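You operate a simulated robot arm through the tools that you are given. There is no shell and no other tool. Be economical: measure what you need, move in short steps, check, and stop when the job is done.

You are at the controls of a simulated robot arm. One attempt, no reset.

JOB
Grease the wheel's hub, turn its blue mark to the pointer, pin it.
Fine: park the pin in the spare hole meanwhile; screw the grease cup down just until grease shows at the hub; turn the wheel after that.
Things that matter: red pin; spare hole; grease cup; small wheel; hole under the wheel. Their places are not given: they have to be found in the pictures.

Only the result counts: the job must be done as asked and must still hold three seconds after the hand-in. Knocking over, shifting, dropping, spilling or breaking anything else fails it.

ROBOT AND FRAMES
A 6-joint arm with a two-finger parallel gripper, fixed in place. Base frame: the origin is at the foot of the arm, x ahead of it, y to its left, z up. Readings come in m, degrees, newtons and seconds.
With the tool pointing down near the work surface it reaches from about 0.36 to 0.76 m from the base axis. Its first joint turns from -66.0 to 66.0 degrees. Payload 2.45 kg.
The TCP is the grasp point between the finger pads, 0.024 m short of the fingertips. In the tool frame z runs along the fingers and y along their closing line. Largest opening 0.068 m; finger width 0.017, thickness 0.01; the body of the gripper, 0.04 by 0.07 m, starts 0.041 m behind the TCP.
Orientation is told as [roll, pitch, yaw] about the base's x, y, z axes, in that order, counted from this pose: with the fingers straight down and closing along the base's y, the tool's x points along the base's -x, its y along +y and its z along -z.

CONTROLS
- The arm moves only by the tool move_arm. Its argument "motion" is a list of rows, each a list of 7 numbers: the turn, a rotation vector about the tool's x, y, z in degrees, then the shift along the tool's x, y, z in m, then the closure in counts, from 0 (fully open) to 255 (shut). In form: [[wx, wy, wz, tx, ty, tz, grip], ...]. A call has 1 to 12 rows; each row shifts and turns the commanded pose from where the row before left it, along the tool's axes as they then stand. Each row takes 0.2 s and may step no farther than 0.05 m and 8.6 degrees from the row before; otherwise, or with a gripper value out of range, the whole call is refused. Where a pose cannot be reached the arm comes as near as it can. A force on the tool above 40 N (or 10 N above the force at the start of the call, whichever is more), or a blocked arm, ends the call early, and 0.2 s more pass. Each finger travels about 0.108 m/s and halts on what it meets, pressing with about 26 N; the grip force reading is that of the motor and also rises with nothing between the fingers. The clock runs only during rows and for 0.2 s after the last one: add rows that do not move to give the fingers time. The reply holds the time, the measured pose of the TCP, the force on the tool along the base axes, the opening and the grip force, in the units named above and with some noise, and new pictures: "show" is both (left out), scene, wrist or none.
- Cameras (640 x 400 px; columns grow to the right, rows downward): "scene" is fixed at [0.1655, 0.3844, 1.4853]; the picture's right is [-0.80, -0.60, 0.00], its down [-0.21, 0.29, -0.93] and it looks along [0.56, -0.75, -0.36] (base axes); focal length 327 px, centre (320, 200). "wrist" rides on the gripper at [0.084, 0.011, -0.075] in the tool frame; the picture's right is [-0.13, 0.99, 0.00], its down [-0.60, -0.08, -0.79] and it looks along [-0.79, -0.10, 0.61] (tool axes); focal length 251 px, centre (320, 200).
- point_at(camera, pixels): there is no depth. For up to 12 entries [column, row, z] of the newest picture of that camera ("zoom" is the newest enlarged one), the place [x, y] in the base frame at which the ray of that pixel passes the height z, good to about 0.002 m, but the place of the scene camera against the robot may be out by one fixed shift of up to 0.025 m in any direction. No time passes.
- inspect(camera, box): a new picture of the part [left, top, right, bottom] of that camera's present view, enlarged. No time passes.
- job_done(): hands the job in; it is judged then, once.

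Keep the steps short. Do not move on a guess: measure, check each grasp and each placing, and mend mistakes. In all there are 80 turns and 170 pictures (those below and enlarged ones count). Leave the gripper open and the arm clear of the work at the hand-in unless told otherwise, and finish with a single line.

The tools are called after "Emit:" by a JSON object that holds its "fn" and its "kwargs". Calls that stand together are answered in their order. move_arm: Moves the arm, as the interface text tells. Its arguments: {"type":"object","properties":{"motion":{"type":"array"},"show":{"type":"string","enum":["both","scene","wrist","none"]}},"required":["motion"]} The other tools are called the same way: point_at (camera, pixels) gives the place at which the rays of pixels pass given heights; inspect (camera, box) takes an enlarged picture of a part of a camera's view; job_done () hands the job in.

At the start:

```text
time_s: 0.0
tool_pos: [0.4094, -0.2516, 1.3632]
tcp_rot: [-0.1, 0.0, 0.0]
ft_force: [0.4, 1.0, 0.0]
opening: 0.068
grasp_force: 0.0
```

scene: 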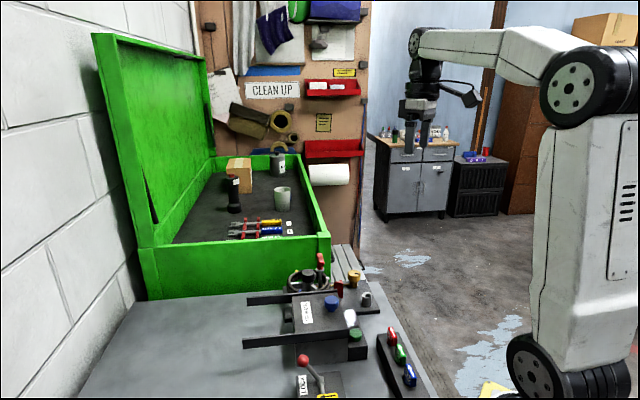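
wrist: 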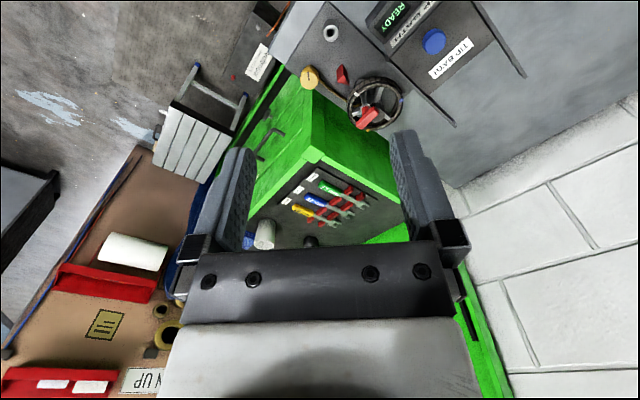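

I see the small wheel with a red thing at wrist (372,105), a yellow knob at (309,77), and a spare hole perhaps at (331,33). I'll enlarge both views.

Emit:
{"fn": "inspect", "kwargs": {"camera": "wrist", "box": [270, 0, 470, 125]}}

Emit:
{"fn": "inspect", "kwargs": {"camera": "scene", "box": [230, 240, 430, 365]}}

```text
3.20 times, centred on (370, 62) of wrist
```

zoom: 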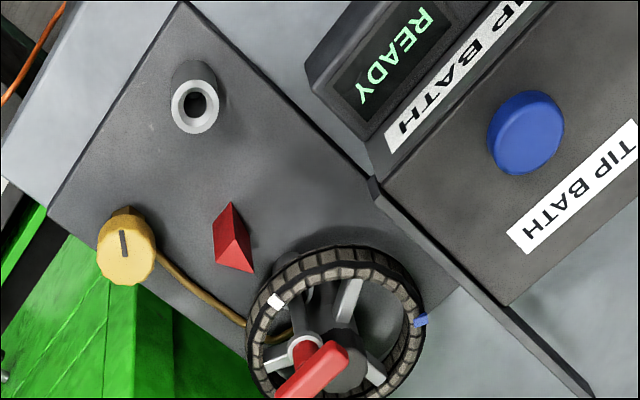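

```text
3.20 times, centred on (330, 302) of scene
```

zoom: 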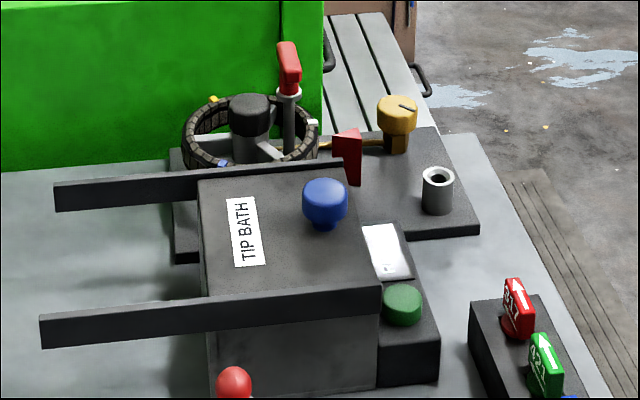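

I see the wheel with the red pin through it, the red wedge pointer, the yellow grease cup and the grey tube (spare hole). Now I measure them from both cameras at guessed heights.

Emit:
{"fn": "point_at", "kwargs": {"camera": "wrist", "pixels": [[331, 33, 0.97], [331, 33, 0.94], [309, 77, 0.97], [309, 77, 0.94], [343, 74, 0.94], [372, 103, 0.97], [372, 103, 1.0], [365, 118, 1.0], [401, 100, 0.97], [356, 93, 0.97]]}}

Emit:
{"fn": "point_at", "kwargs": {"camera": "scene", "pixels": [[366.5, 295.5, 0.97], [366.5, 295.5, 0.94], [355, 273, 0.97], [355, 273, 1.0], [338, 282, 0.97], [308, 275, 0.97], [320, 256, 1.0], [320, 270, 0.97], [299.7, 291.2, 0.97], [328, 279, 0.97]]}}

```text
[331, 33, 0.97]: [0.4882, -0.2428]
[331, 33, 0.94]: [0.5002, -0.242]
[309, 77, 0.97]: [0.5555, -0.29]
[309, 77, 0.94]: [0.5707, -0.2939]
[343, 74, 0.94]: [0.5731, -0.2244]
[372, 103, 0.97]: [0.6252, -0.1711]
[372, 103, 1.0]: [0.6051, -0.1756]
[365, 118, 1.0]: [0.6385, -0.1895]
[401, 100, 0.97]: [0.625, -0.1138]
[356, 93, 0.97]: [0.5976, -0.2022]
```

```text
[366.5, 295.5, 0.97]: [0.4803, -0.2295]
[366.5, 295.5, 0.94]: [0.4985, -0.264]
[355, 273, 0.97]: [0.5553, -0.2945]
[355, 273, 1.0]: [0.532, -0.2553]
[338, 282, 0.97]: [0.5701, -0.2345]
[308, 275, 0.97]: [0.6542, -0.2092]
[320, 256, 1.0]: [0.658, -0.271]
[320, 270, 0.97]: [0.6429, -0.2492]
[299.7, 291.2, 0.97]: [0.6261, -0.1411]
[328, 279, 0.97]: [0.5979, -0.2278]
```

Spare tube ≈ (0.49,-0.24), cup ≈ (0.555,-0.29), wheel ≈ (0.61,-0.17). I lower the wrist camera for a closer look, staying well above all the parts.

Emit:
{"fn": "move_arm", "kwargs": {"motion": [[0, 0, 0, 0.005, 0.008, 0.04, 0], [0, 0, 0, 0.005, 0.008, 0.04, 0], [0, 0, 0, 0.005, 0.008, 0.04, 0], [0, 0, 0, 0.005, 0.008, 0.04, 0], [0, 0, 0, 0.005, 0.008, 0.04, 0], [0, 0, 0, 0.005, 0.008, 0.03, 0], [0, 0, 0, 0, 0, 0, 0]]}}

```text
time_s: 1.6
tool_pos: [0.3784, -0.2063, 1.1313]
tcp_rot: [0.0, -0.1, 0.0]
ft_force: [-0.6, 1.0, 0.9]
opening: 0.0683
grasp_force: 0.1
```

scene: 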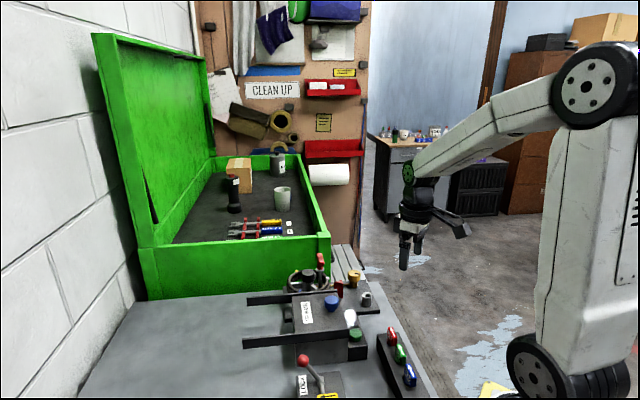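
wrist: 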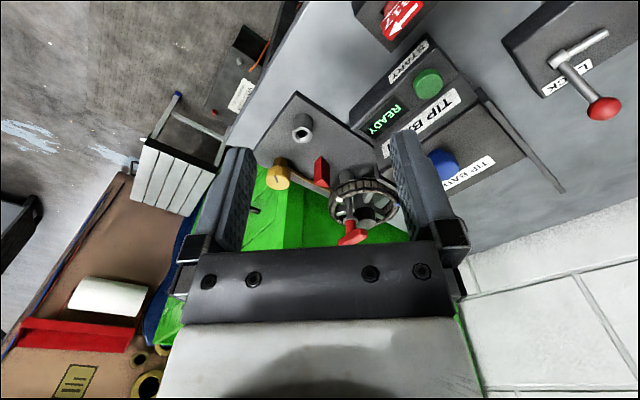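

Emit:
{"fn": "inspect", "kwargs": {"camera": "wrist", "box": [240, 100, 416, 210]}}

Emit:
{"fn": "inspect", "kwargs": {"camera": "wrist", "box": [310, 140, 422, 250]}}

```text
3.64 times, centred on (328, 155) of wrist
```

zoom: 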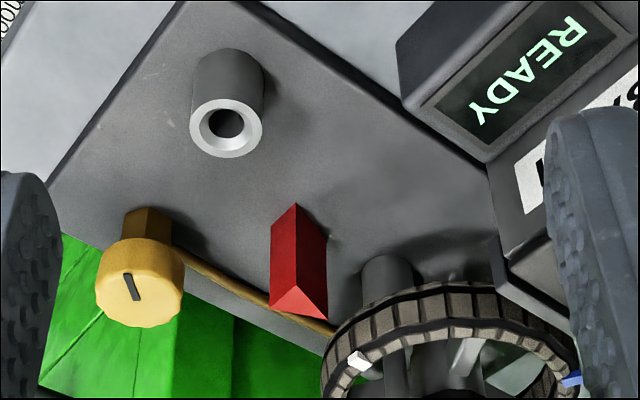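

```text
3.64 times, centred on (366, 195) of wrist
```

zoom: 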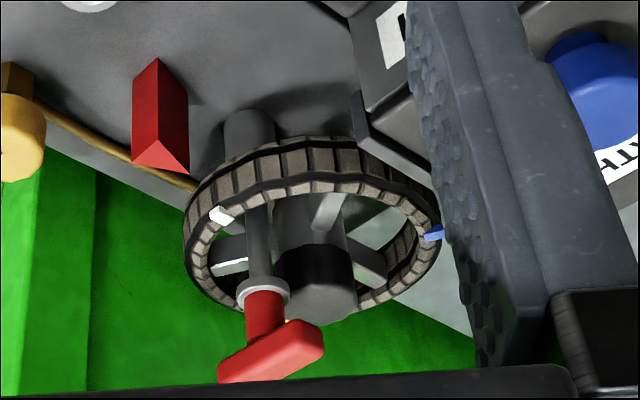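

The T-handled pin stands in the wheel. I need a steeper look at it, so I'll go up and forward until the wheel is near the top of the wrist picture.

Emit:
{"fn": "move_arm", "kwargs": {"motion": [[0, 0, 0, 0, 0.009, -0.03, 0], [0, 0, 0, -0.038, 0.009, -0.03, 0], [0, 0, 0, -0.038, 0.009, -0.03, 0], [0, 0, 0, -0.038, 0.009, -0.03, 0], [0, 0, 0, -0.038, 0, 0, 0], [0, 0, 0, 0, 0, 0, 0]], "show": "wrist"}}

Emit:
{"fn": "inspect", "kwargs": {"camera": "wrist", "box": [200, 0, 440, 150]}}

```text
time_s: 3.0
tool_pos: [0.5319, -0.1671, 1.2551]
tcp_rot: [-0.1, 0.0, -0.1]
ft_force: [0.0, 0.3, 0.2]
opening: 0.068
grasp_force: 0.0
```

wrist: 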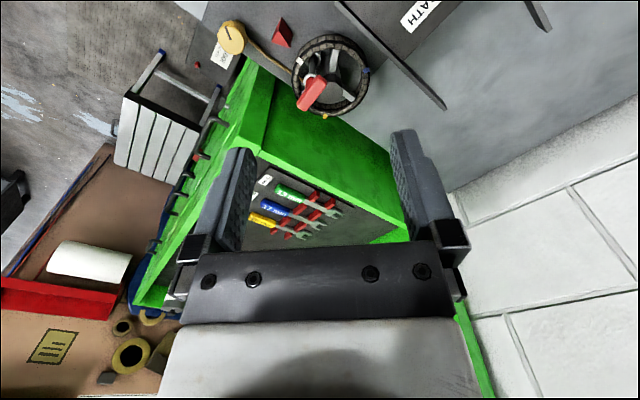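

```text
2.67 times, centred on (320, 75) of wrist
```

zoom: 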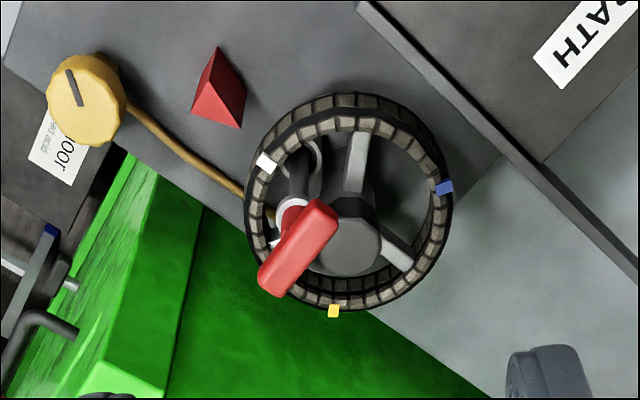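

Three spokes lie between the three marks; the pin stands between two spokes beside the white mark, so blue needs about +120° (counter-clockwise from above). I turn the wrist 31° so the fingers will close across the T-handle, and look again.

Emit:
{"fn": "move_arm", "kwargs": {"motion": [[0, 0, 7.75, 0, 0, 0, 0], [0, 0, 7.75, 0, 0, 0, 0], [0, 0, 7.75, 0, 0, 0, 0], [0, 0, 7.75, 0, 0, 0, 0], [0, 0, 0, 0.007, 0.026, 0, 0], [0, 0, 0, 0, 0, 0, 0]], "show": "wrist"}}

Emit:
{"fn": "inspect", "kwargs": {"camera": "wrist", "box": [200, 0, 440, 150]}}

```text
time_s: 4.4
tool_pos: [0.5404, -0.1421, 1.2562]
tcp_rot: [0.1, -0.2, -31.1]
ft_force: [-0.3, 0.2, -0.2]
opening: 0.0678
grasp_force: 0.0
```

wrist: 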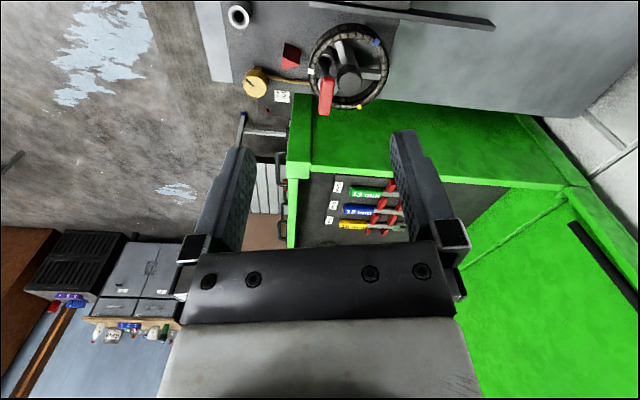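

```text
2.67 times, centred on (320, 75) of wrist
```

zoom: 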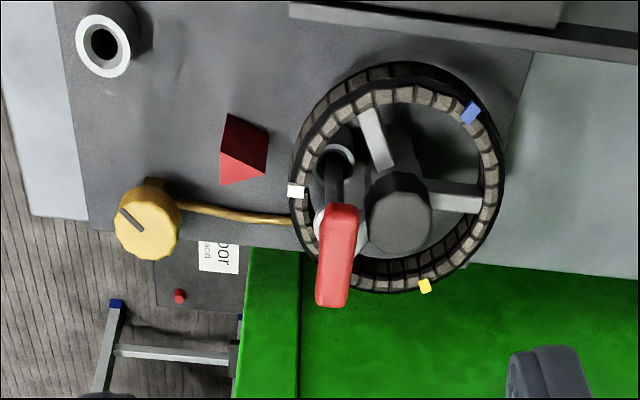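

Clear view. I measure mark, rim, hub, pointer, pin, cup and tube points.

Emit:
{"fn": "point_at", "kwargs": {"camera": "zoom", "pixels": [[296, 190, 0.98], [470, 113, 0.98], [425, 286, 0.98], [300, 190, 0.98], [497, 175, 0.98], [400, 85, 0.98], [400, 280, 0.98], [398, 220, 1.0], [265, 172, 0.95], [220, 185, 0.95], [102, 42, 0.95], [150, 225, 0.95]]}}

Emit:
{"fn": "point_at", "kwargs": {"camera": "zoom", "pixels": [[338, 250, 1.03], [342, 208, 1.03], [332, 303, 1.03], [333, 160, 0.93], [398, 220, 1.02], [150, 225, 0.96], [102, 42, 0.94], [90, 228, 0.92]]}}

```text
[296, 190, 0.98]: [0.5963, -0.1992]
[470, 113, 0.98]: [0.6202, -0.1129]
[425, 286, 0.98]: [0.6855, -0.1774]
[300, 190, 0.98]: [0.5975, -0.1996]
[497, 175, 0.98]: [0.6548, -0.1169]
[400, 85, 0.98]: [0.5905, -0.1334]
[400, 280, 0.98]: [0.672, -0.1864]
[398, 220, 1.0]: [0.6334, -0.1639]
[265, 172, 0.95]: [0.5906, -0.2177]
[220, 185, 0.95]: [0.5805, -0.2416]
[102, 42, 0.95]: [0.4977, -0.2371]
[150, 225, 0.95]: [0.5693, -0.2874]
```

```text
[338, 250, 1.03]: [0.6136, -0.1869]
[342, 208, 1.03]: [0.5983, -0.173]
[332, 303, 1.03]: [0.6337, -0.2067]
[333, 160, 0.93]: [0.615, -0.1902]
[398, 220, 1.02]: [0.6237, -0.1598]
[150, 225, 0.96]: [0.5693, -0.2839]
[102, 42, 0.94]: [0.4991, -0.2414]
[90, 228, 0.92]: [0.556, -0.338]
```

Pin handle at about (0.614,-0.188,1.03), bar along about -43°. Wheel centre ≈ (0.634,-0.163). I turn 12° more and come above the handle, stopping 8 cm above.

Emit:
{"fn": "move_arm", "kwargs": {"motion": [[0, 0, 6.15, 0, 0, 0, 0], [0, 0, 6.15, 0, 0, 0, 0], [0, 0, 0, -0.0212, 0.0043, 0.0365, 0], [0, 0, 0, -0.0212, 0.0043, 0.0365, 0], [0, 0, 0, -0.0213, 0.0043, 0.0365, 0], [0, 0, 0, -0.0213, 0.0043, 0.0365, 0], [0, 0, 0, 0, 0, 0, 0]], "show": "wrist"}}

Emit:
{"fn": "inspect", "kwargs": {"camera": "wrist", "box": [200, 0, 440, 150]}}

```text
time_s: 6.0
tool_pos: [0.6134, -0.1898, 1.1078]
tcp_rot: [0.1, -0.1, -43.3]
ft_force: [0.8, 0.4, -0.6]
opening: 0.0678
grasp_force: 0.1
```

wrist: 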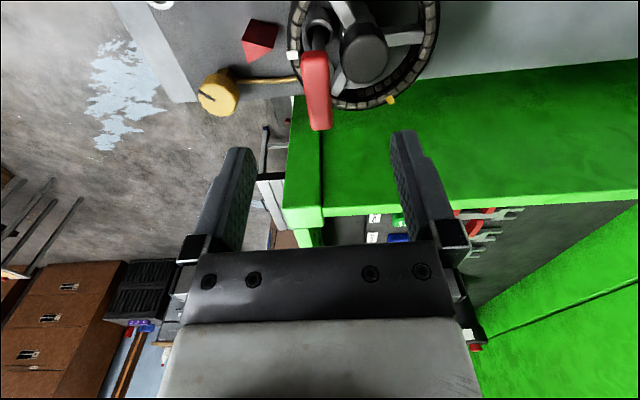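

```text
2.67 times, centred on (320, 75) of wrist
```

zoom: 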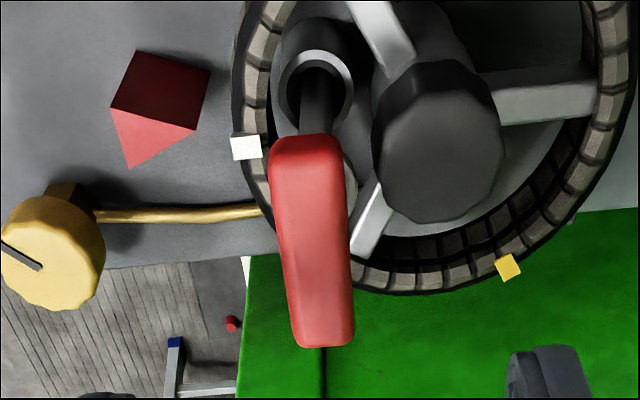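

Emit:
{"fn": "point_at", "kwargs": {"camera": "zoom", "pixels": [[310, 140, 1.035], [325, 340, 1.035], [317, 240, 1.035], [197, 130, 0.95], [197, 130, 0.98], [119, 139, 0.95], [119, 139, 0.98], [246, 148, 0.98], [508, 268, 0.98], [438, 140, 1.0], [315, 85, 0.95], [50, 250, 0.95]]}}

Emit:
{"fn": "inspect", "kwargs": {"camera": "scene", "box": [280, 240, 380, 302]}}

```text
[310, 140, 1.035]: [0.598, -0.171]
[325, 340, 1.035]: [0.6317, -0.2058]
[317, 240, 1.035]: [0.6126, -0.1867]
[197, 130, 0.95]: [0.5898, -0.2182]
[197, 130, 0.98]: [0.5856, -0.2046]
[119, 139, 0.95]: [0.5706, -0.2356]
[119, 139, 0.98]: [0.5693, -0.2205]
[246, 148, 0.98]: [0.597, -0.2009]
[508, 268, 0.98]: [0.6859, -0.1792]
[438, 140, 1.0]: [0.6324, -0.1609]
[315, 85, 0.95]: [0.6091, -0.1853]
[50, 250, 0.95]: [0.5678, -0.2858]
```

```text
6.40 times, centred on (330, 271) of scene
```

zoom: 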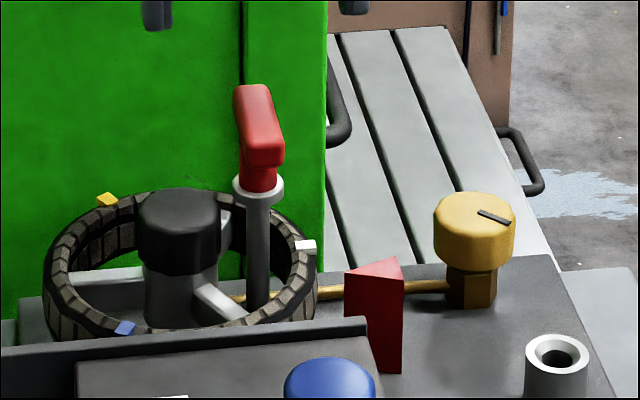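

Bar runs at about -45°, its top ≈1.03 with a collar under it at ≈1.005; hub top ≈0.995. I part-close the fingers, turn 2° and descend to 1.036.

Emit:
{"fn": "move_arm", "kwargs": {"motion": [[0, 0, 2.0, 0, 0.002, 0, 100], [0, 0, 0, 0, 0, 0.024, 100], [0, 0, 0, 0, 0, 0.024, 100], [0, 0, 0, 0, 0, 0.024, 100], [0, 0, 0, 0, 0, 0, 100]]}}

Emit:
{"fn": "inspect", "kwargs": {"camera": "wrist", "box": [200, 60, 440, 210]}}

Emit:
{"fn": "inspect", "kwargs": {"camera": "scene", "box": [260, 210, 400, 302]}}

```text
time_s: 7.2
tool_pos: [0.6157, -0.1873, 1.0361]
tcp_rot: [0.1, 0.0, -45.3]
ft_force: [-0.7, 0.0, -0.5]
opening: 0.0411
grasp_force: 0.2
```

scene: 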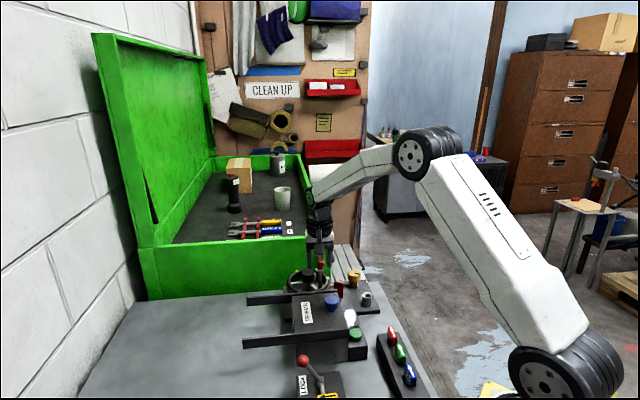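
wrist: 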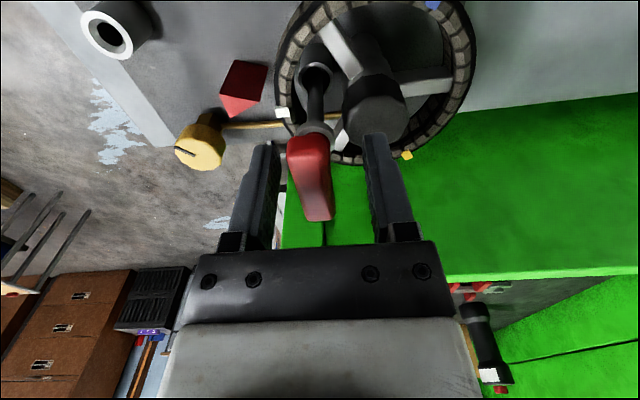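

```text
2.67 times, centred on (320, 135) of wrist
```

zoom: 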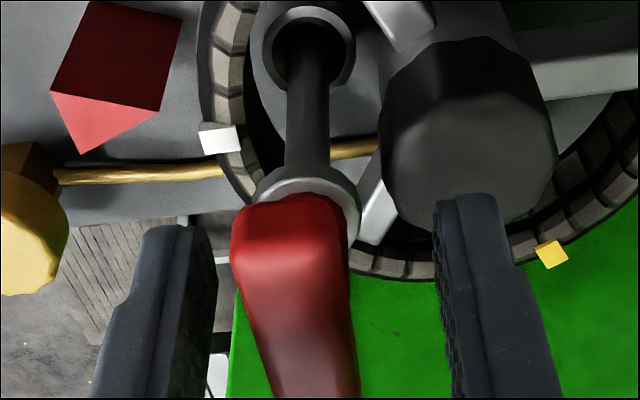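

```text
4.35 times, centred on (330, 256) of scene
```

zoom: 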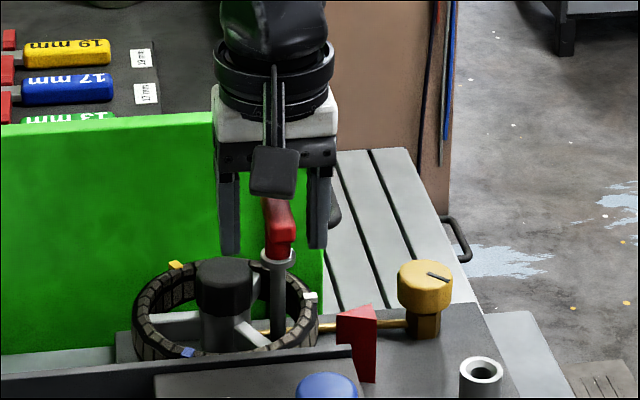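

Bar sits ~2.5 mm left of the finger middle and skewed by ~4°. I correct that and close.

Emit:
{"fn": "move_arm", "kwargs": {"motion": [[0, 0, 4.0, 0, -0.0025, 0, 100], [0, 0, 0, 0, 0, 0, 130], [0, 0, 0, 0, 0, 0, 170], [0, 0, 0, 0, 0, 0, 210], [0, 0, 0, 0, 0, 0, 230], [0, 0, 0, 0, 0, 0, 230]], "show": "wrist"}}

Emit:
{"fn": "inspect", "kwargs": {"camera": "wrist", "box": [200, 60, 440, 210]}}

```text
time_s: 8.6
tool_pos: [0.6126, -0.1882, 1.035]
tcp_rot: [0.1, -0.1, -49.3]
ft_force: [0.1, -0.6, 0.1]
opening: 0.0154
grasp_force: 25.6
```

wrist: 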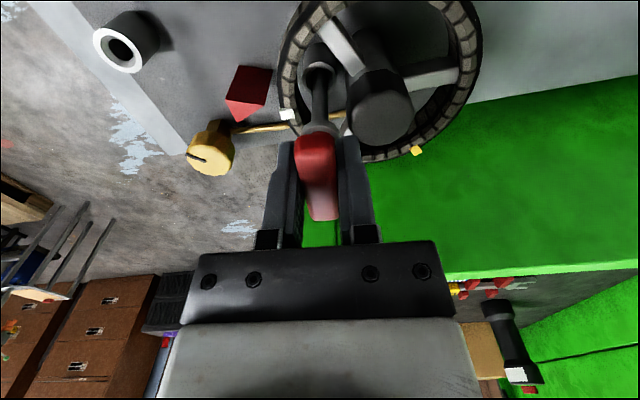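

```text
2.67 times, centred on (320, 135) of wrist
```

zoom: 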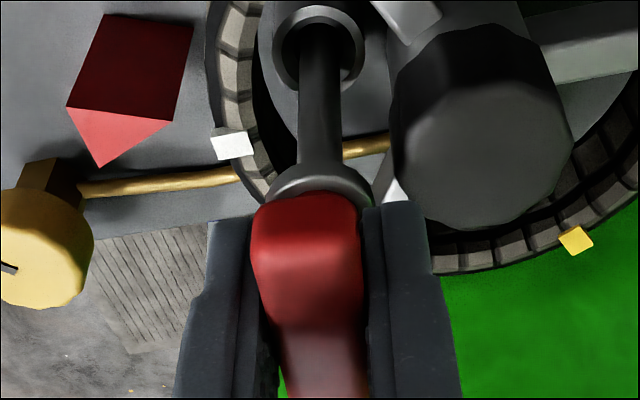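

Firm grip (15.4 mm), no side force. Record of the home pose: (0.6126,-0.1882,1.035), yaw -49.3. I lift straight up 10 cm.

Emit:
{"fn": "move_arm", "kwargs": {"motion": [[0, 0, 0, 0, 0, -0.01, 230], [0, 0, 0, 0, 0, -0.018, 230], [0, 0, 0, 0, 0, -0.018, 230], [0, 0, 0, 0, 0, -0.018, 230], [0, 0, 0, 0, 0, -0.018, 230], [0, 0, 0, 0, 0, -0.018, 230], [0, 0, 0, 0, 0, 0, 230]]}}

Emit:
{"fn": "inspect", "kwargs": {"camera": "wrist", "box": [200, 0, 440, 150]}}

Emit:
{"fn": "inspect", "kwargs": {"camera": "scene", "box": [260, 200, 400, 310]}}

```text
time_s: 10.2
tool_pos: [0.6124, -0.1886, 1.1366]
tcp_rot: [0.1, -0.1, -49.3]
ft_force: [0.5, 0.2, -0.7]
opening: 0.0154
grasp_force: 26.4
```

scene: 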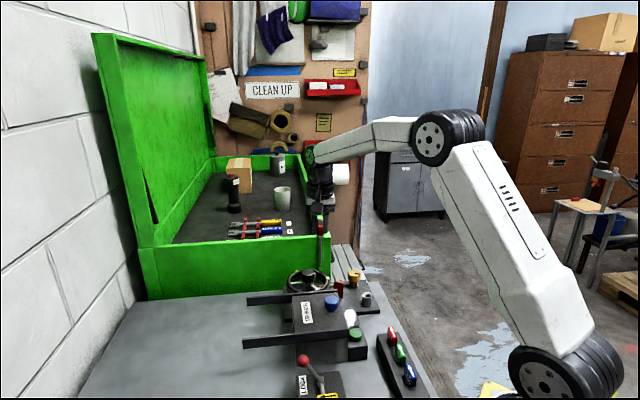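
wrist: 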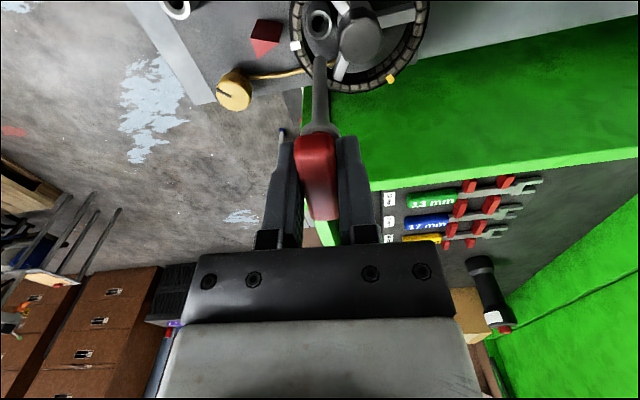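

```text
2.67 times, centred on (320, 75) of wrist
```

zoom: 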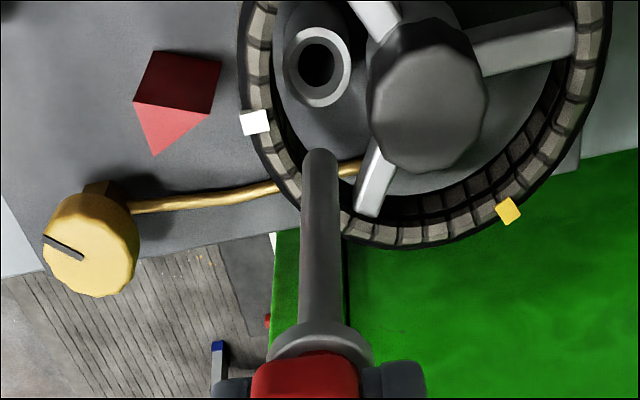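

```text
3.64 times, centred on (330, 255) of scene
```

zoom: 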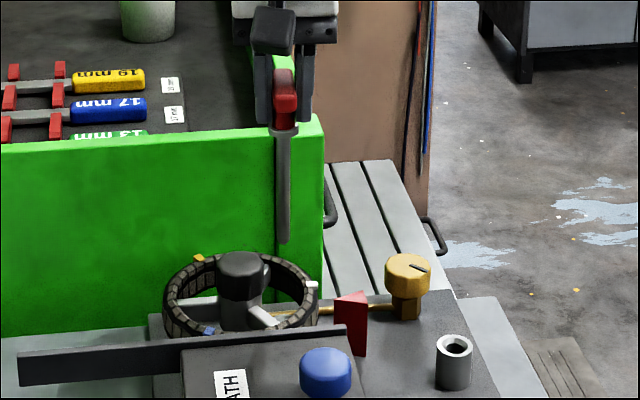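

Pin is out; its tip is ≈11 cm below the TCP, above the rim. I measure the vacated hole at wrist (318,24.5), then cross to the spare tube at the same height.

Emit:
{"fn": "point_at", "kwargs": {"camera": "wrist", "pixels": [[318.3, 24.5, 0.93], [318.3, 24.5, 0.94], [318.3, 24.5, 0.95], [176, 6, 0.95], [176, 6, 0.94]]}}

Emit:
{"fn": "move_arm", "kwargs": {"motion": [[0, 0, 0, 0.0094, -0.03, 0, 230], [0, 0, 0, 0.0094, -0.03, 0, 230], [0, 0, 0, 0.0095, -0.03, 0, 230], [0, 0, 0, 0.0095, -0.0297, 0, 230], [0, 0, 0, 0, 0, 0, 230]]}}

Emit:
{"fn": "inspect", "kwargs": {"camera": "wrist", "box": [200, 0, 440, 150]}}

Emit:
{"fn": "inspect", "kwargs": {"camera": "scene", "box": [280, 200, 420, 310]}}

```text
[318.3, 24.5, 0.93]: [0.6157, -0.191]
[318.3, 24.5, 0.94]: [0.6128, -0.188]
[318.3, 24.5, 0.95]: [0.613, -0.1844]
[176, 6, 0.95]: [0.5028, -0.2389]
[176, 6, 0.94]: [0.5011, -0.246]
```

```text
time_s: 11.4
tool_pos: [0.4976, -0.2361, 1.1364]
tcp_rot: [0.1, -0.1, -49.2]
ft_force: [0.7, -0.5, -0.1]
opening: 0.0154
grasp_force: 26.0
```

scene: 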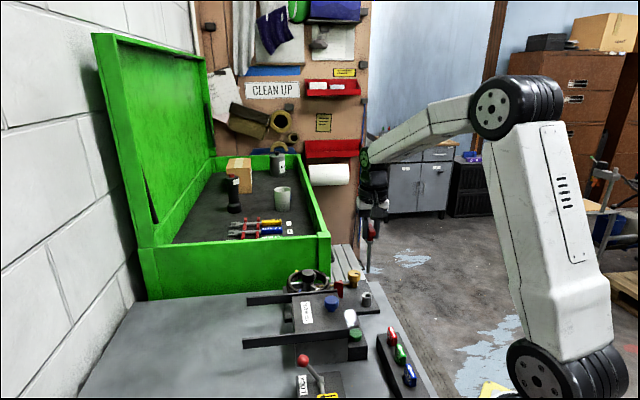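
wrist: 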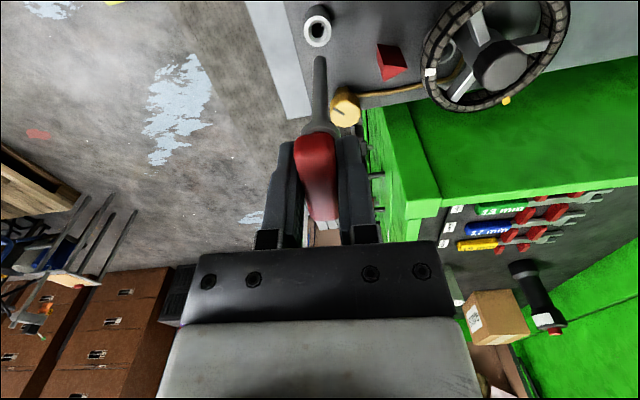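

```text
2.67 times, centred on (320, 75) of wrist
```

zoom: 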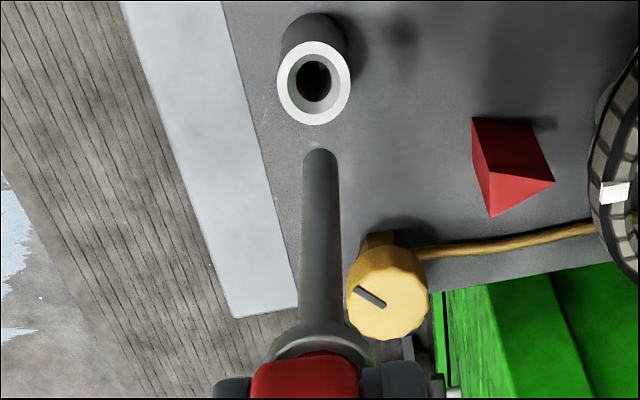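

```text
3.64 times, centred on (350, 255) of scene
```

zoom: 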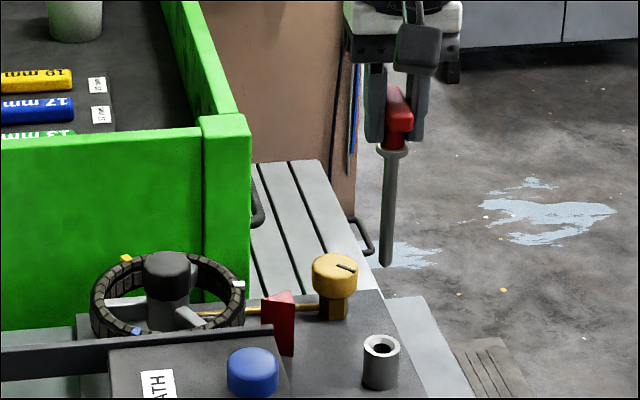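

Emit:
{"fn": "point_at", "kwargs": {"camera": "wrist", "pixels": [[317.7, 30.6, 0.93], [317.7, 30.6, 0.94], [317.7, 30.6, 0.95], [317.7, 30.6, 0.96], [344, 111, 0.95]]}}

Emit:
{"fn": "point_at", "kwargs": {"camera": "scene", "pixels": [[354.6, 268.5, 1.02], [354.6, 268.5, 1.03], [358.4, 279.6, 0.94], [358.4, 279.6, 0.95]]}}

```text
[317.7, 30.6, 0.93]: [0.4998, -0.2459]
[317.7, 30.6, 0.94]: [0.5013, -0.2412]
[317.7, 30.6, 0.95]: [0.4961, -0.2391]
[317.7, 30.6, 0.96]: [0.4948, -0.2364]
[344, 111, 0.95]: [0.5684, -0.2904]
```

```text
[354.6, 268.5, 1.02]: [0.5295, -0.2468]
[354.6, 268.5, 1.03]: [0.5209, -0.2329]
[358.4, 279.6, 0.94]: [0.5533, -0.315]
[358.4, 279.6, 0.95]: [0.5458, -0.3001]
```

Spare tube top ≈ z 0.937. I shift 4.5 mm along tool -x and 1 mm in y and lower to just above it, then compare tip and mouth.

Emit:
{"fn": "move_arm", "kwargs": {"motion": [[0, 0, 0, -0.0045, -0.001, 0.02, 230], [0, 0, 0, 0, 0, 0.02, 230], [0, 0, 0, 0, 0, 0.02, 230], [0, 0, 0, 0, 0, 0, 230]]}}

Emit:
{"fn": "inspect", "kwargs": {"camera": "wrist", "box": [240, 0, 400, 100]}}

Emit:
{"fn": "inspect", "kwargs": {"camera": "scene", "box": [320, 240, 416, 300]}}

```text
time_s: 12.4
tool_pos: [0.4983, -0.2411, 1.0758]
tcp_rot: [0.1, 0.0, -49.2]
ft_force: [0.2, -0.3, -0.4]
opening: 0.0153
grasp_force: 26.2
```

scene: 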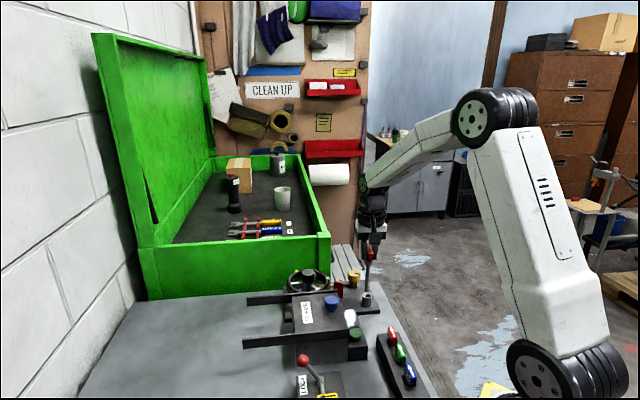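
wrist: 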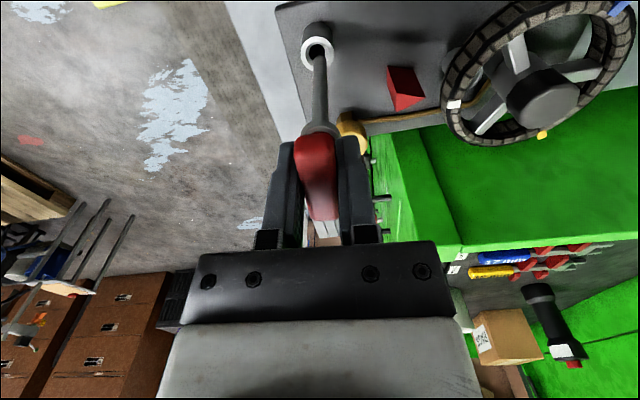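

```text
4.00 times, centred on (320, 50) of wrist
```

zoom: 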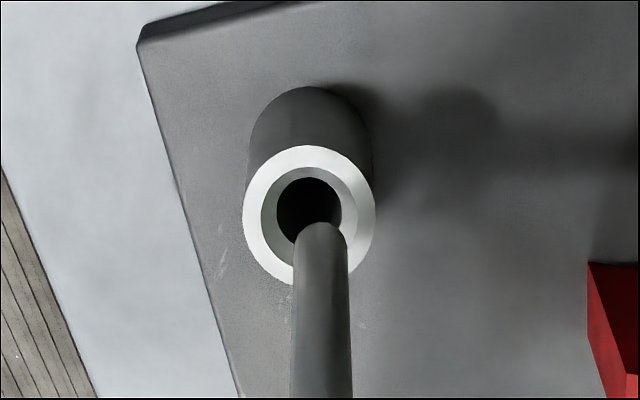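

```text
6.67 times, centred on (368, 270) of scene
```

zoom: 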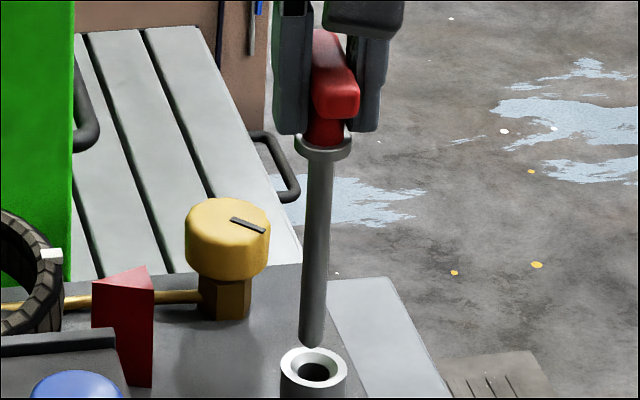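

Tip is ~8 mm over the mouth and ~2 mm right of it along tool y. I correct and lower 7 mm, then look again.

Emit:
{"fn": "move_arm", "kwargs": {"motion": [[0, 0, 0, 0.001, -0.0019, 0, 230], [0, 0, 0, 0, 0, 0.006, 230], [0, 0, 0, 0, 0, 0, 230]], "show": "none"}}

Emit:
{"fn": "inspect", "kwargs": {"camera": "wrist", "box": [272, 20, 368, 80]}}

Emit:
{"fn": "inspect", "kwargs": {"camera": "scene", "box": [336, 260, 400, 300]}}

```text
time_s: 13.2
tool_pos: [0.4987, -0.2425, 1.0685]
tcp_rot: [0.2, -0.1, -49.4]
ft_force: [0.5, 0.4, -1.0]
opening: 0.0156
grasp_force: 25.5
```

```text
6.67 times, centred on (320, 50) of wrist
```

zoom: 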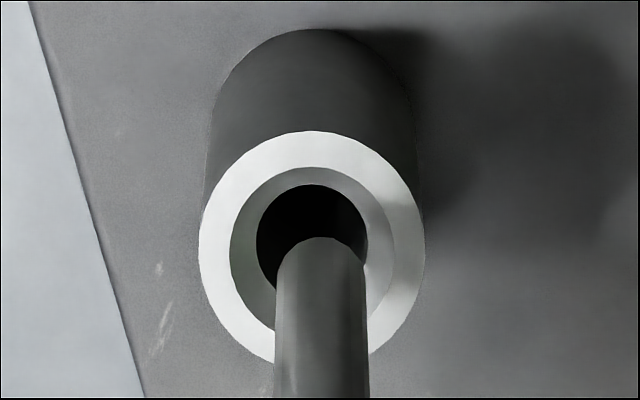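

```text
10.00 times, centred on (368, 280) of scene
```

zoom: 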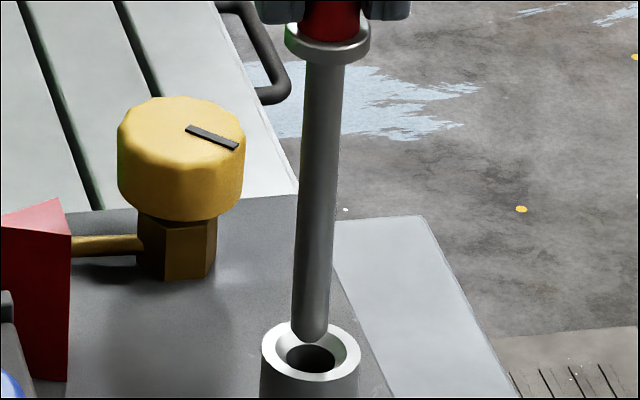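

Still ~1 mm right and ~2 mm short along tool x. Correct, then lower gently into the mouth (force guard stops me at 10 N).

Emit:
{"fn": "move_arm", "kwargs": {"motion": [[0, 0, 0, 0.0018, -0.001, 0, 230], [0, 0, 0, 0, 0, 0.005, 230], [0, 0, 0, 0, 0, 0.005, 230], [0, 0, 0, 0, 0, 0, 230]], "show": "none"}}

Emit:
{"fn": "inspect", "kwargs": {"camera": "wrist", "box": [272, 20, 368, 80]}}

Emit:
{"fn": "inspect", "kwargs": {"camera": "scene", "box": [336, 260, 400, 300]}}

```text
time_s: 14.2
tool_pos: [0.4966, -0.241, 1.0586]
tcp_rot: [0.1, -0.2, -49.3]
ft_force: [2.0, -1.1, 1.7]
opening: 0.0154
grasp_force: 26.1
```

```text
6.67 times, centred on (320, 50) of wrist
```

zoom: 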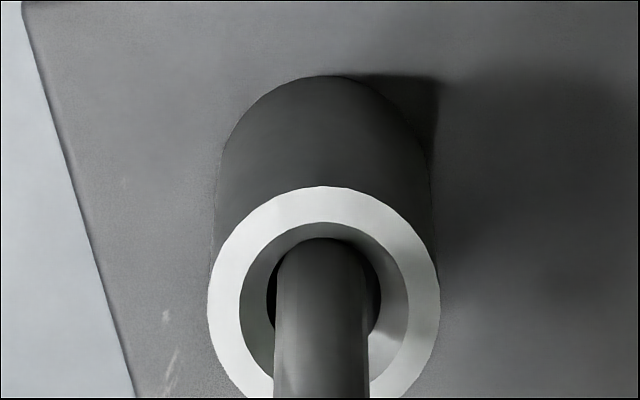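

```text
10.00 times, centred on (368, 280) of scene
```

zoom: 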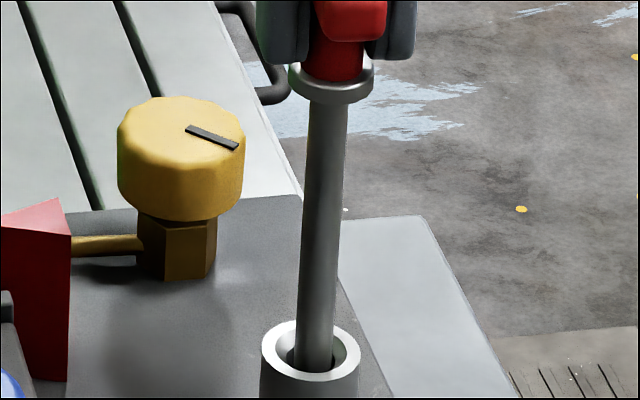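

The tip is in the mouth, with ~2 N pushing along tool -x. I ease back 1 mm that way and continue down.

Emit:
{"fn": "move_arm", "kwargs": {"motion": [[0, 0, 0, -0.001, 0.0002, 0.002, 230], [0, 0, 0, 0, 0, 0.005, 230], [0, 0, 0, 0, 0, 0.003, 230], [0, 0, 0, 0, 0, 0, 230]], "show": "none"}}

Emit:
{"fn": "inspect", "kwargs": {"camera": "wrist", "box": [272, 20, 368, 80]}}

```text
time_s: 15.2
tool_pos: [0.4963, -0.2423, 1.0477]
tcp_rot: [0.1, -0.1, -49.2]
ft_force: [0.3, -0.2, -1.1]
opening: 0.0155
grasp_force: 26.3
```

```text
6.67 times, centred on (320, 50) of wrist
```

zoom: 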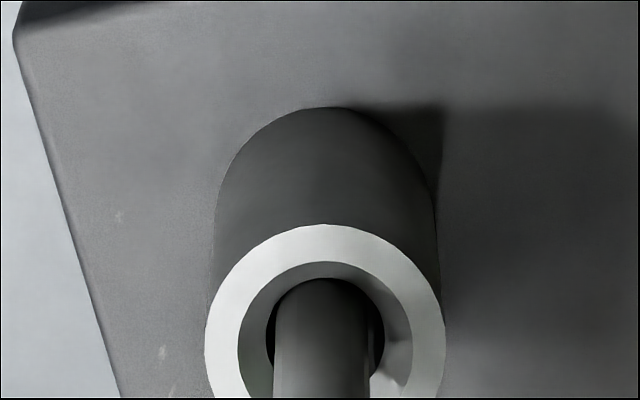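

No force, tip in the bore. Continue lowering until it seats.

Emit:
{"fn": "move_arm", "kwargs": {"motion": [[0, 0, 0, 0, 0, 0.004, 230], [0, 0, 0, 0, 0, 0.004, 230], [0, 0, 0, 0, 0, 0.003, 230], [0, 0, 0, 0, 0, 0, 230]], "show": "none"}}

Emit:
{"fn": "inspect", "kwargs": {"camera": "scene", "box": [336, 260, 400, 300]}}

```text
time_s: 16.2
tool_pos: [0.4968, -0.2412, 1.0385]
tcp_rot: [0.1, 0.0, -49.3]
ft_force: [0.5, -0.9, -0.4]
opening: 0.0154
grasp_force: 26.3
```

```text
10.00 times, centred on (368, 280) of scene
```

zoom: 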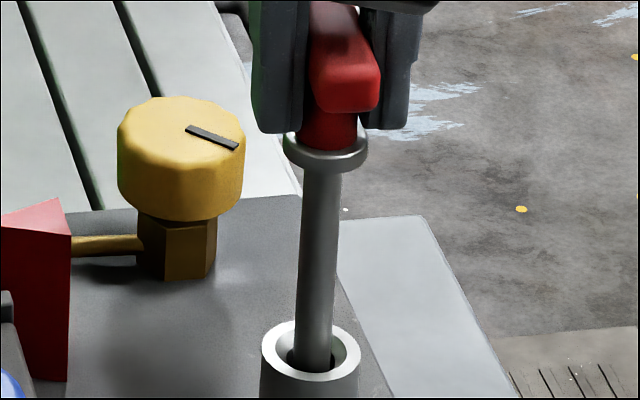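

Emit:
{"fn": "move_arm", "kwargs": {"motion": [[0, 0, 0, 0, 0, 0.002, 230], [0, 0, 0, 0, 0, 0.002, 230], [0, 0, 0, 0, 0, 0, 230]], "show": "none"}}

Emit:
{"fn": "move_arm", "kwargs": {"motion": [[0, 0, 0, 0, 0, 0.003, 230], [0, 0, 0, 0, 0, 0, 230]], "show": "none"}}

```text
time_s: 17.0
tool_pos: [0.4968, -0.2409, 1.0347]
tcp_rot: [0.0, -0.2, -49.3]
ft_force: [-3.0, 1.5, 10.8]
opening: 0.0154
grasp_force: 26.0
```

```text
time_s: 17.6
tool_pos: [0.4986, -0.2429, 1.0318]
tcp_rot: [0.1, -0.5, -49.3]
ft_force: [0.1, -1.8, 20.1]
opening: 0.0154
grasp_force: 26.1
```

Seated at z≈1.034 (20 N down). I back off 3 mm of command to unload, then open.

Emit:
{"fn": "move_arm", "kwargs": {"motion": [[0, 0, 0, 0, 0, -0.003, 230], [0, 0, 0, 0, 0, 0, 230]], "show": "none"}}

Emit:
{"fn": "move_arm", "kwargs": {"motion": [[0, 0, 0, 0, 0, 0, 200], [0, 0, 0, 0, 0, 0, 150], [0, 0, 0, 0, 0, 0, 120], [0, 0, 0, 0, 0, -0.02, 120], [0, 0, 0, 0, 0, -0.04, 100], [0, 0, 0, 0, 0, -0.04, 100], [0, 0, 0, 0, 0, -0.04, 0], [0, 0, 0, 0, 0, 0, 0]]}}

Emit:
{"fn": "inspect", "kwargs": {"camera": "scene", "box": [270, 230, 414, 320]}}

Emit:
{"fn": "inspect", "kwargs": {"camera": "wrist", "box": [240, 0, 480, 150]}}

```text
time_s: 18.2
tool_pos: [0.4962, -0.2416, 1.0339]
tcp_rot: [0.1, 0.0, -49.3]
ft_force: [3.8, -4.2, -2.7]
opening: 0.0154
grasp_force: 25.7
```

```text
time_s: 20.0
tool_pos: [0.4962, -0.2409, 1.1774]
tcp_rot: [0.1, 0.0, -49.3]
ft_force: [0.2, 0.1, 0.6]
opening: 0.0681
grasp_force: 0.1
```

scene: 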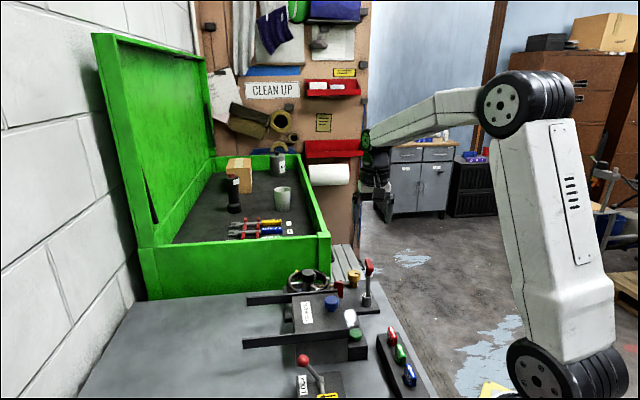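
wrist: 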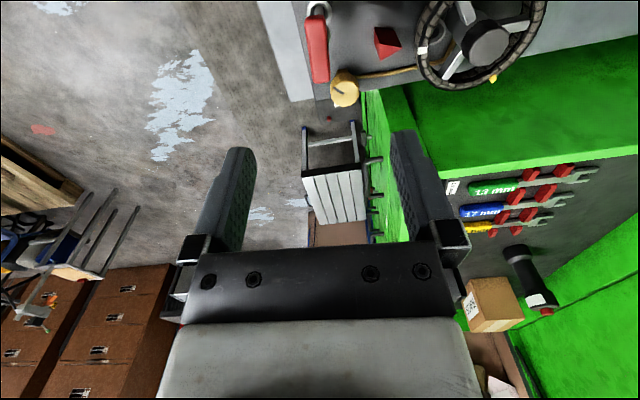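

```text
4.44 times, centred on (342, 275) of scene
```

zoom: 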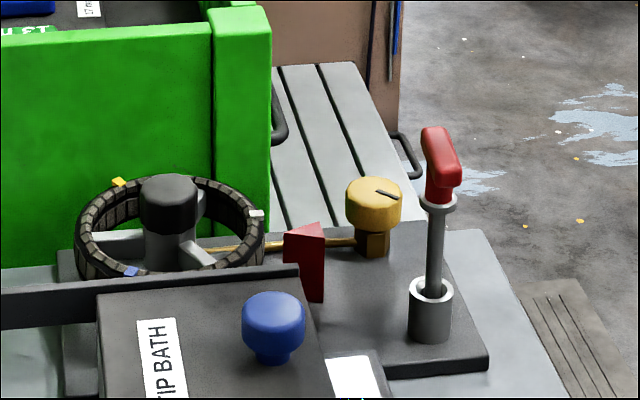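

```text
2.67 times, centred on (360, 75) of wrist
```

zoom: 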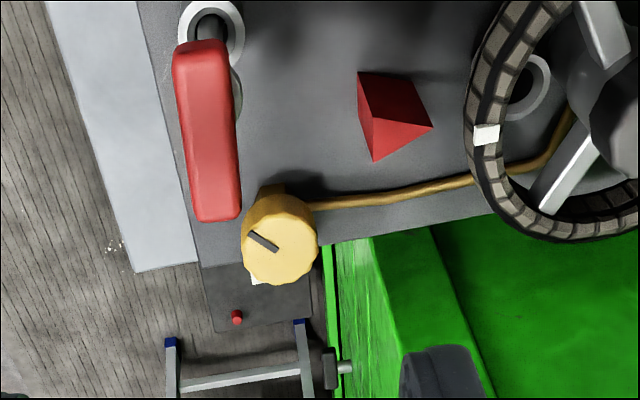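

Pin is parked upright in the spare hole. Next the cup. I check where the green box corner is relative to the cup before choosing a wrist direction.

Emit:
{"fn": "point_at", "kwargs": {"camera": "scene", "pixels": [[330, 234, 1.0], [330, 234, 1.1], [330, 234, 1.05], [354.6, 262, 0.95]]}}

Emit:
{"fn": "point_at", "kwargs": {"camera": "wrist", "pixels": [[380, 87, 1.0], [380, 87, 1.05], [380, 87, 1.1], [345, 93, 0.95], [345, 93, 0.96], [322, 5, 0.937]]}}

Emit:
{"fn": "inspect", "kwargs": {"camera": "wrist", "box": [290, 30, 450, 130]}}

```text
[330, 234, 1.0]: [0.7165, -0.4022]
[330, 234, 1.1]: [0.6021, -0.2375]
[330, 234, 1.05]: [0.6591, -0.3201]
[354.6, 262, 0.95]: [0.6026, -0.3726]
```

```text
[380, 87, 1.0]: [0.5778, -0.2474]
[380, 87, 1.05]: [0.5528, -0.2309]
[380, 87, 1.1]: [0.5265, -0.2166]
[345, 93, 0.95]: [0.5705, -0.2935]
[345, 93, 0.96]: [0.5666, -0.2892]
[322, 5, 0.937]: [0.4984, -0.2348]
```

```text
4.00 times, centred on (370, 80) of wrist
```

zoom: 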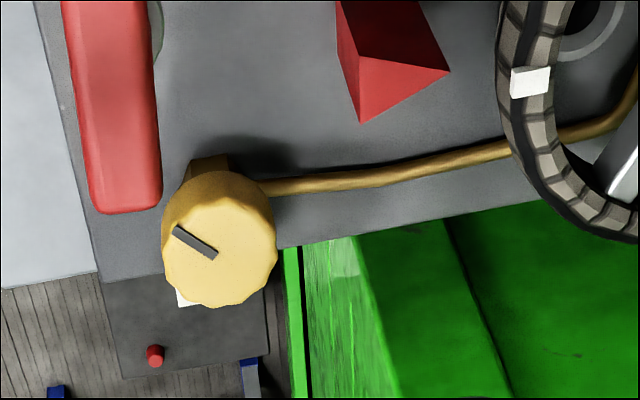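

Box corner is far (~0.72,-0.40). Cup centre ≈ (0.569,-0.289), top ≈0.95. So that the camera swings clear of the parked pin while I turn clockwise, I first wind the wrist back (counter-clockwise) by 139° up here.

Emit:
{"fn": "move_arm", "kwargs": {"motion": [[0, 0, -8.2, 0, 0, 0, 0], [0, 0, -8.2, 0, 0, 0, 0], [0, 0, -8.2, 0, 0, 0, 0], [0, 0, -8.2, 0, 0, 0, 0], [0, 0, -8.2, 0, 0, 0, 0], [0, 0, -8.2, 0, 0, 0, 0], [0, 0, -8.2, 0, 0, 0, 0], [0, 0, -8.2, 0, 0, 0, 0], [0, 0, -8.2, 0, 0, 0, 0], [0, 0, -8.2, 0, 0, 0, 0], [0, 0, -8.2, 0, 0, 0, 0], [0, 0, -8.2, 0, 0, 0, 0]], "show": "none"}}

Emit:
{"fn": "move_arm", "kwargs": {"motion": [[0, 0, -8.2, 0, 0, 0, 0], [0, 0, -8.2, 0, 0, 0, 0], [0, 0, -8.2, 0, 0, 0, 0], [0, 0, -8.2, 0, 0, 0, 0], [0, 0, -8.2, 0, 0, 0, 0], [0, 0, 0, 0.024, -0.036, 0, 0], [0, 0, 0, 0.024, -0.036, 0, 0], [0, 0, 0, 0, 0, 0, 0]], "show": "wrist"}}

```text
time_s: 22.6
tool_pos: [0.496, -0.2416, 1.1737]
tcp_rot: [-0.1, -0.1, 49.3]
ft_force: [0.3, 0.0, -1.0]
opening: 0.0679
grasp_force: 0.0
```

```text
time_s: 24.4
tool_pos: [0.5665, -0.2891, 1.1753]
tcp_rot: [0.0, 0.0, 90.1]
ft_force: [-0.2, 0.1, 0.5]
opening: 0.0678
grasp_force: 0.0
```

wrist: 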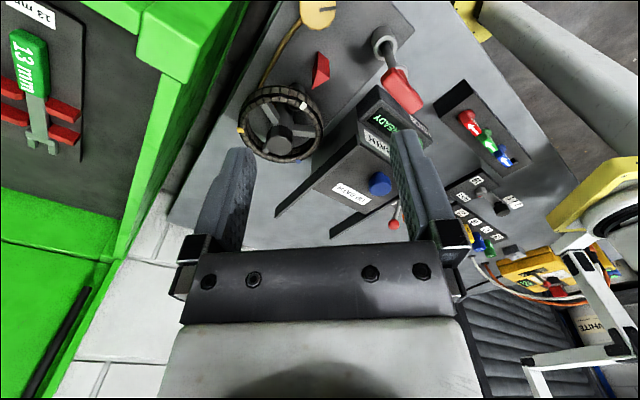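

Yaw 90 reached and the cup (318,12) is directly below the TCP. I go down to 1.02 and check.

Emit:
{"fn": "move_arm", "kwargs": {"motion": [[0, 0, 0, 0, 0, 0.04, 0], [0, 0, 0, 0, 0, 0.04, 0], [0, 0, 0, 0, 0, 0.04, 0], [0, 0, 0, 0, 0, 0.035, 0], [0, 0, 0, 0, 0, 0, 0]]}}

Emit:
{"fn": "inspect", "kwargs": {"camera": "wrist", "box": [200, 30, 440, 180]}}

Emit:
{"fn": "inspect", "kwargs": {"camera": "scene", "box": [290, 220, 418, 300]}}

```text
time_s: 25.6
tool_pos: [0.5687, -0.2913, 1.0198]
tcp_rot: [-0.3, 0.1, 90.2]
ft_force: [0.2, -0.2, -0.2]
opening: 0.068
grasp_force: 0.1
```

scene: 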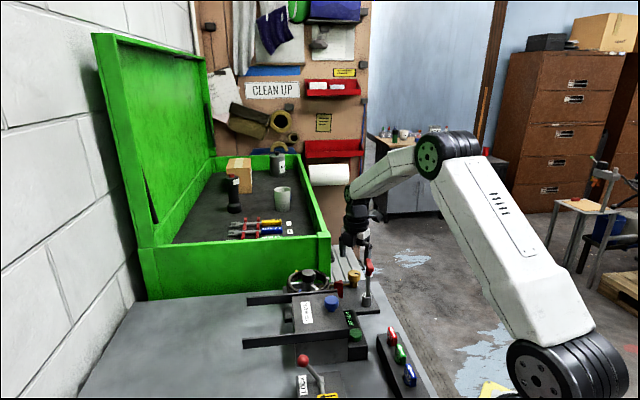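
wrist: 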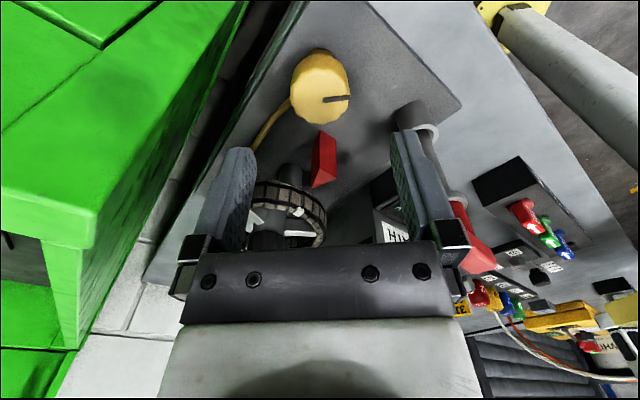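

```text
2.67 times, centred on (320, 105) of wrist
```

zoom: 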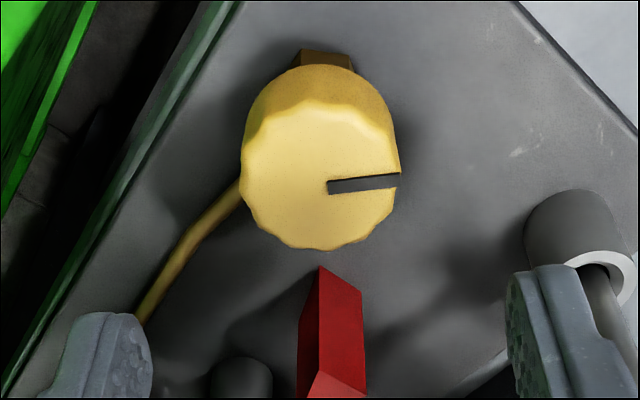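

```text
5.00 times, centred on (354, 260) of scene
```

zoom: 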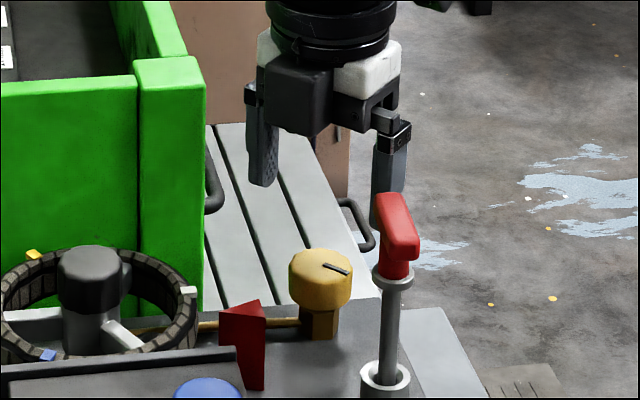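

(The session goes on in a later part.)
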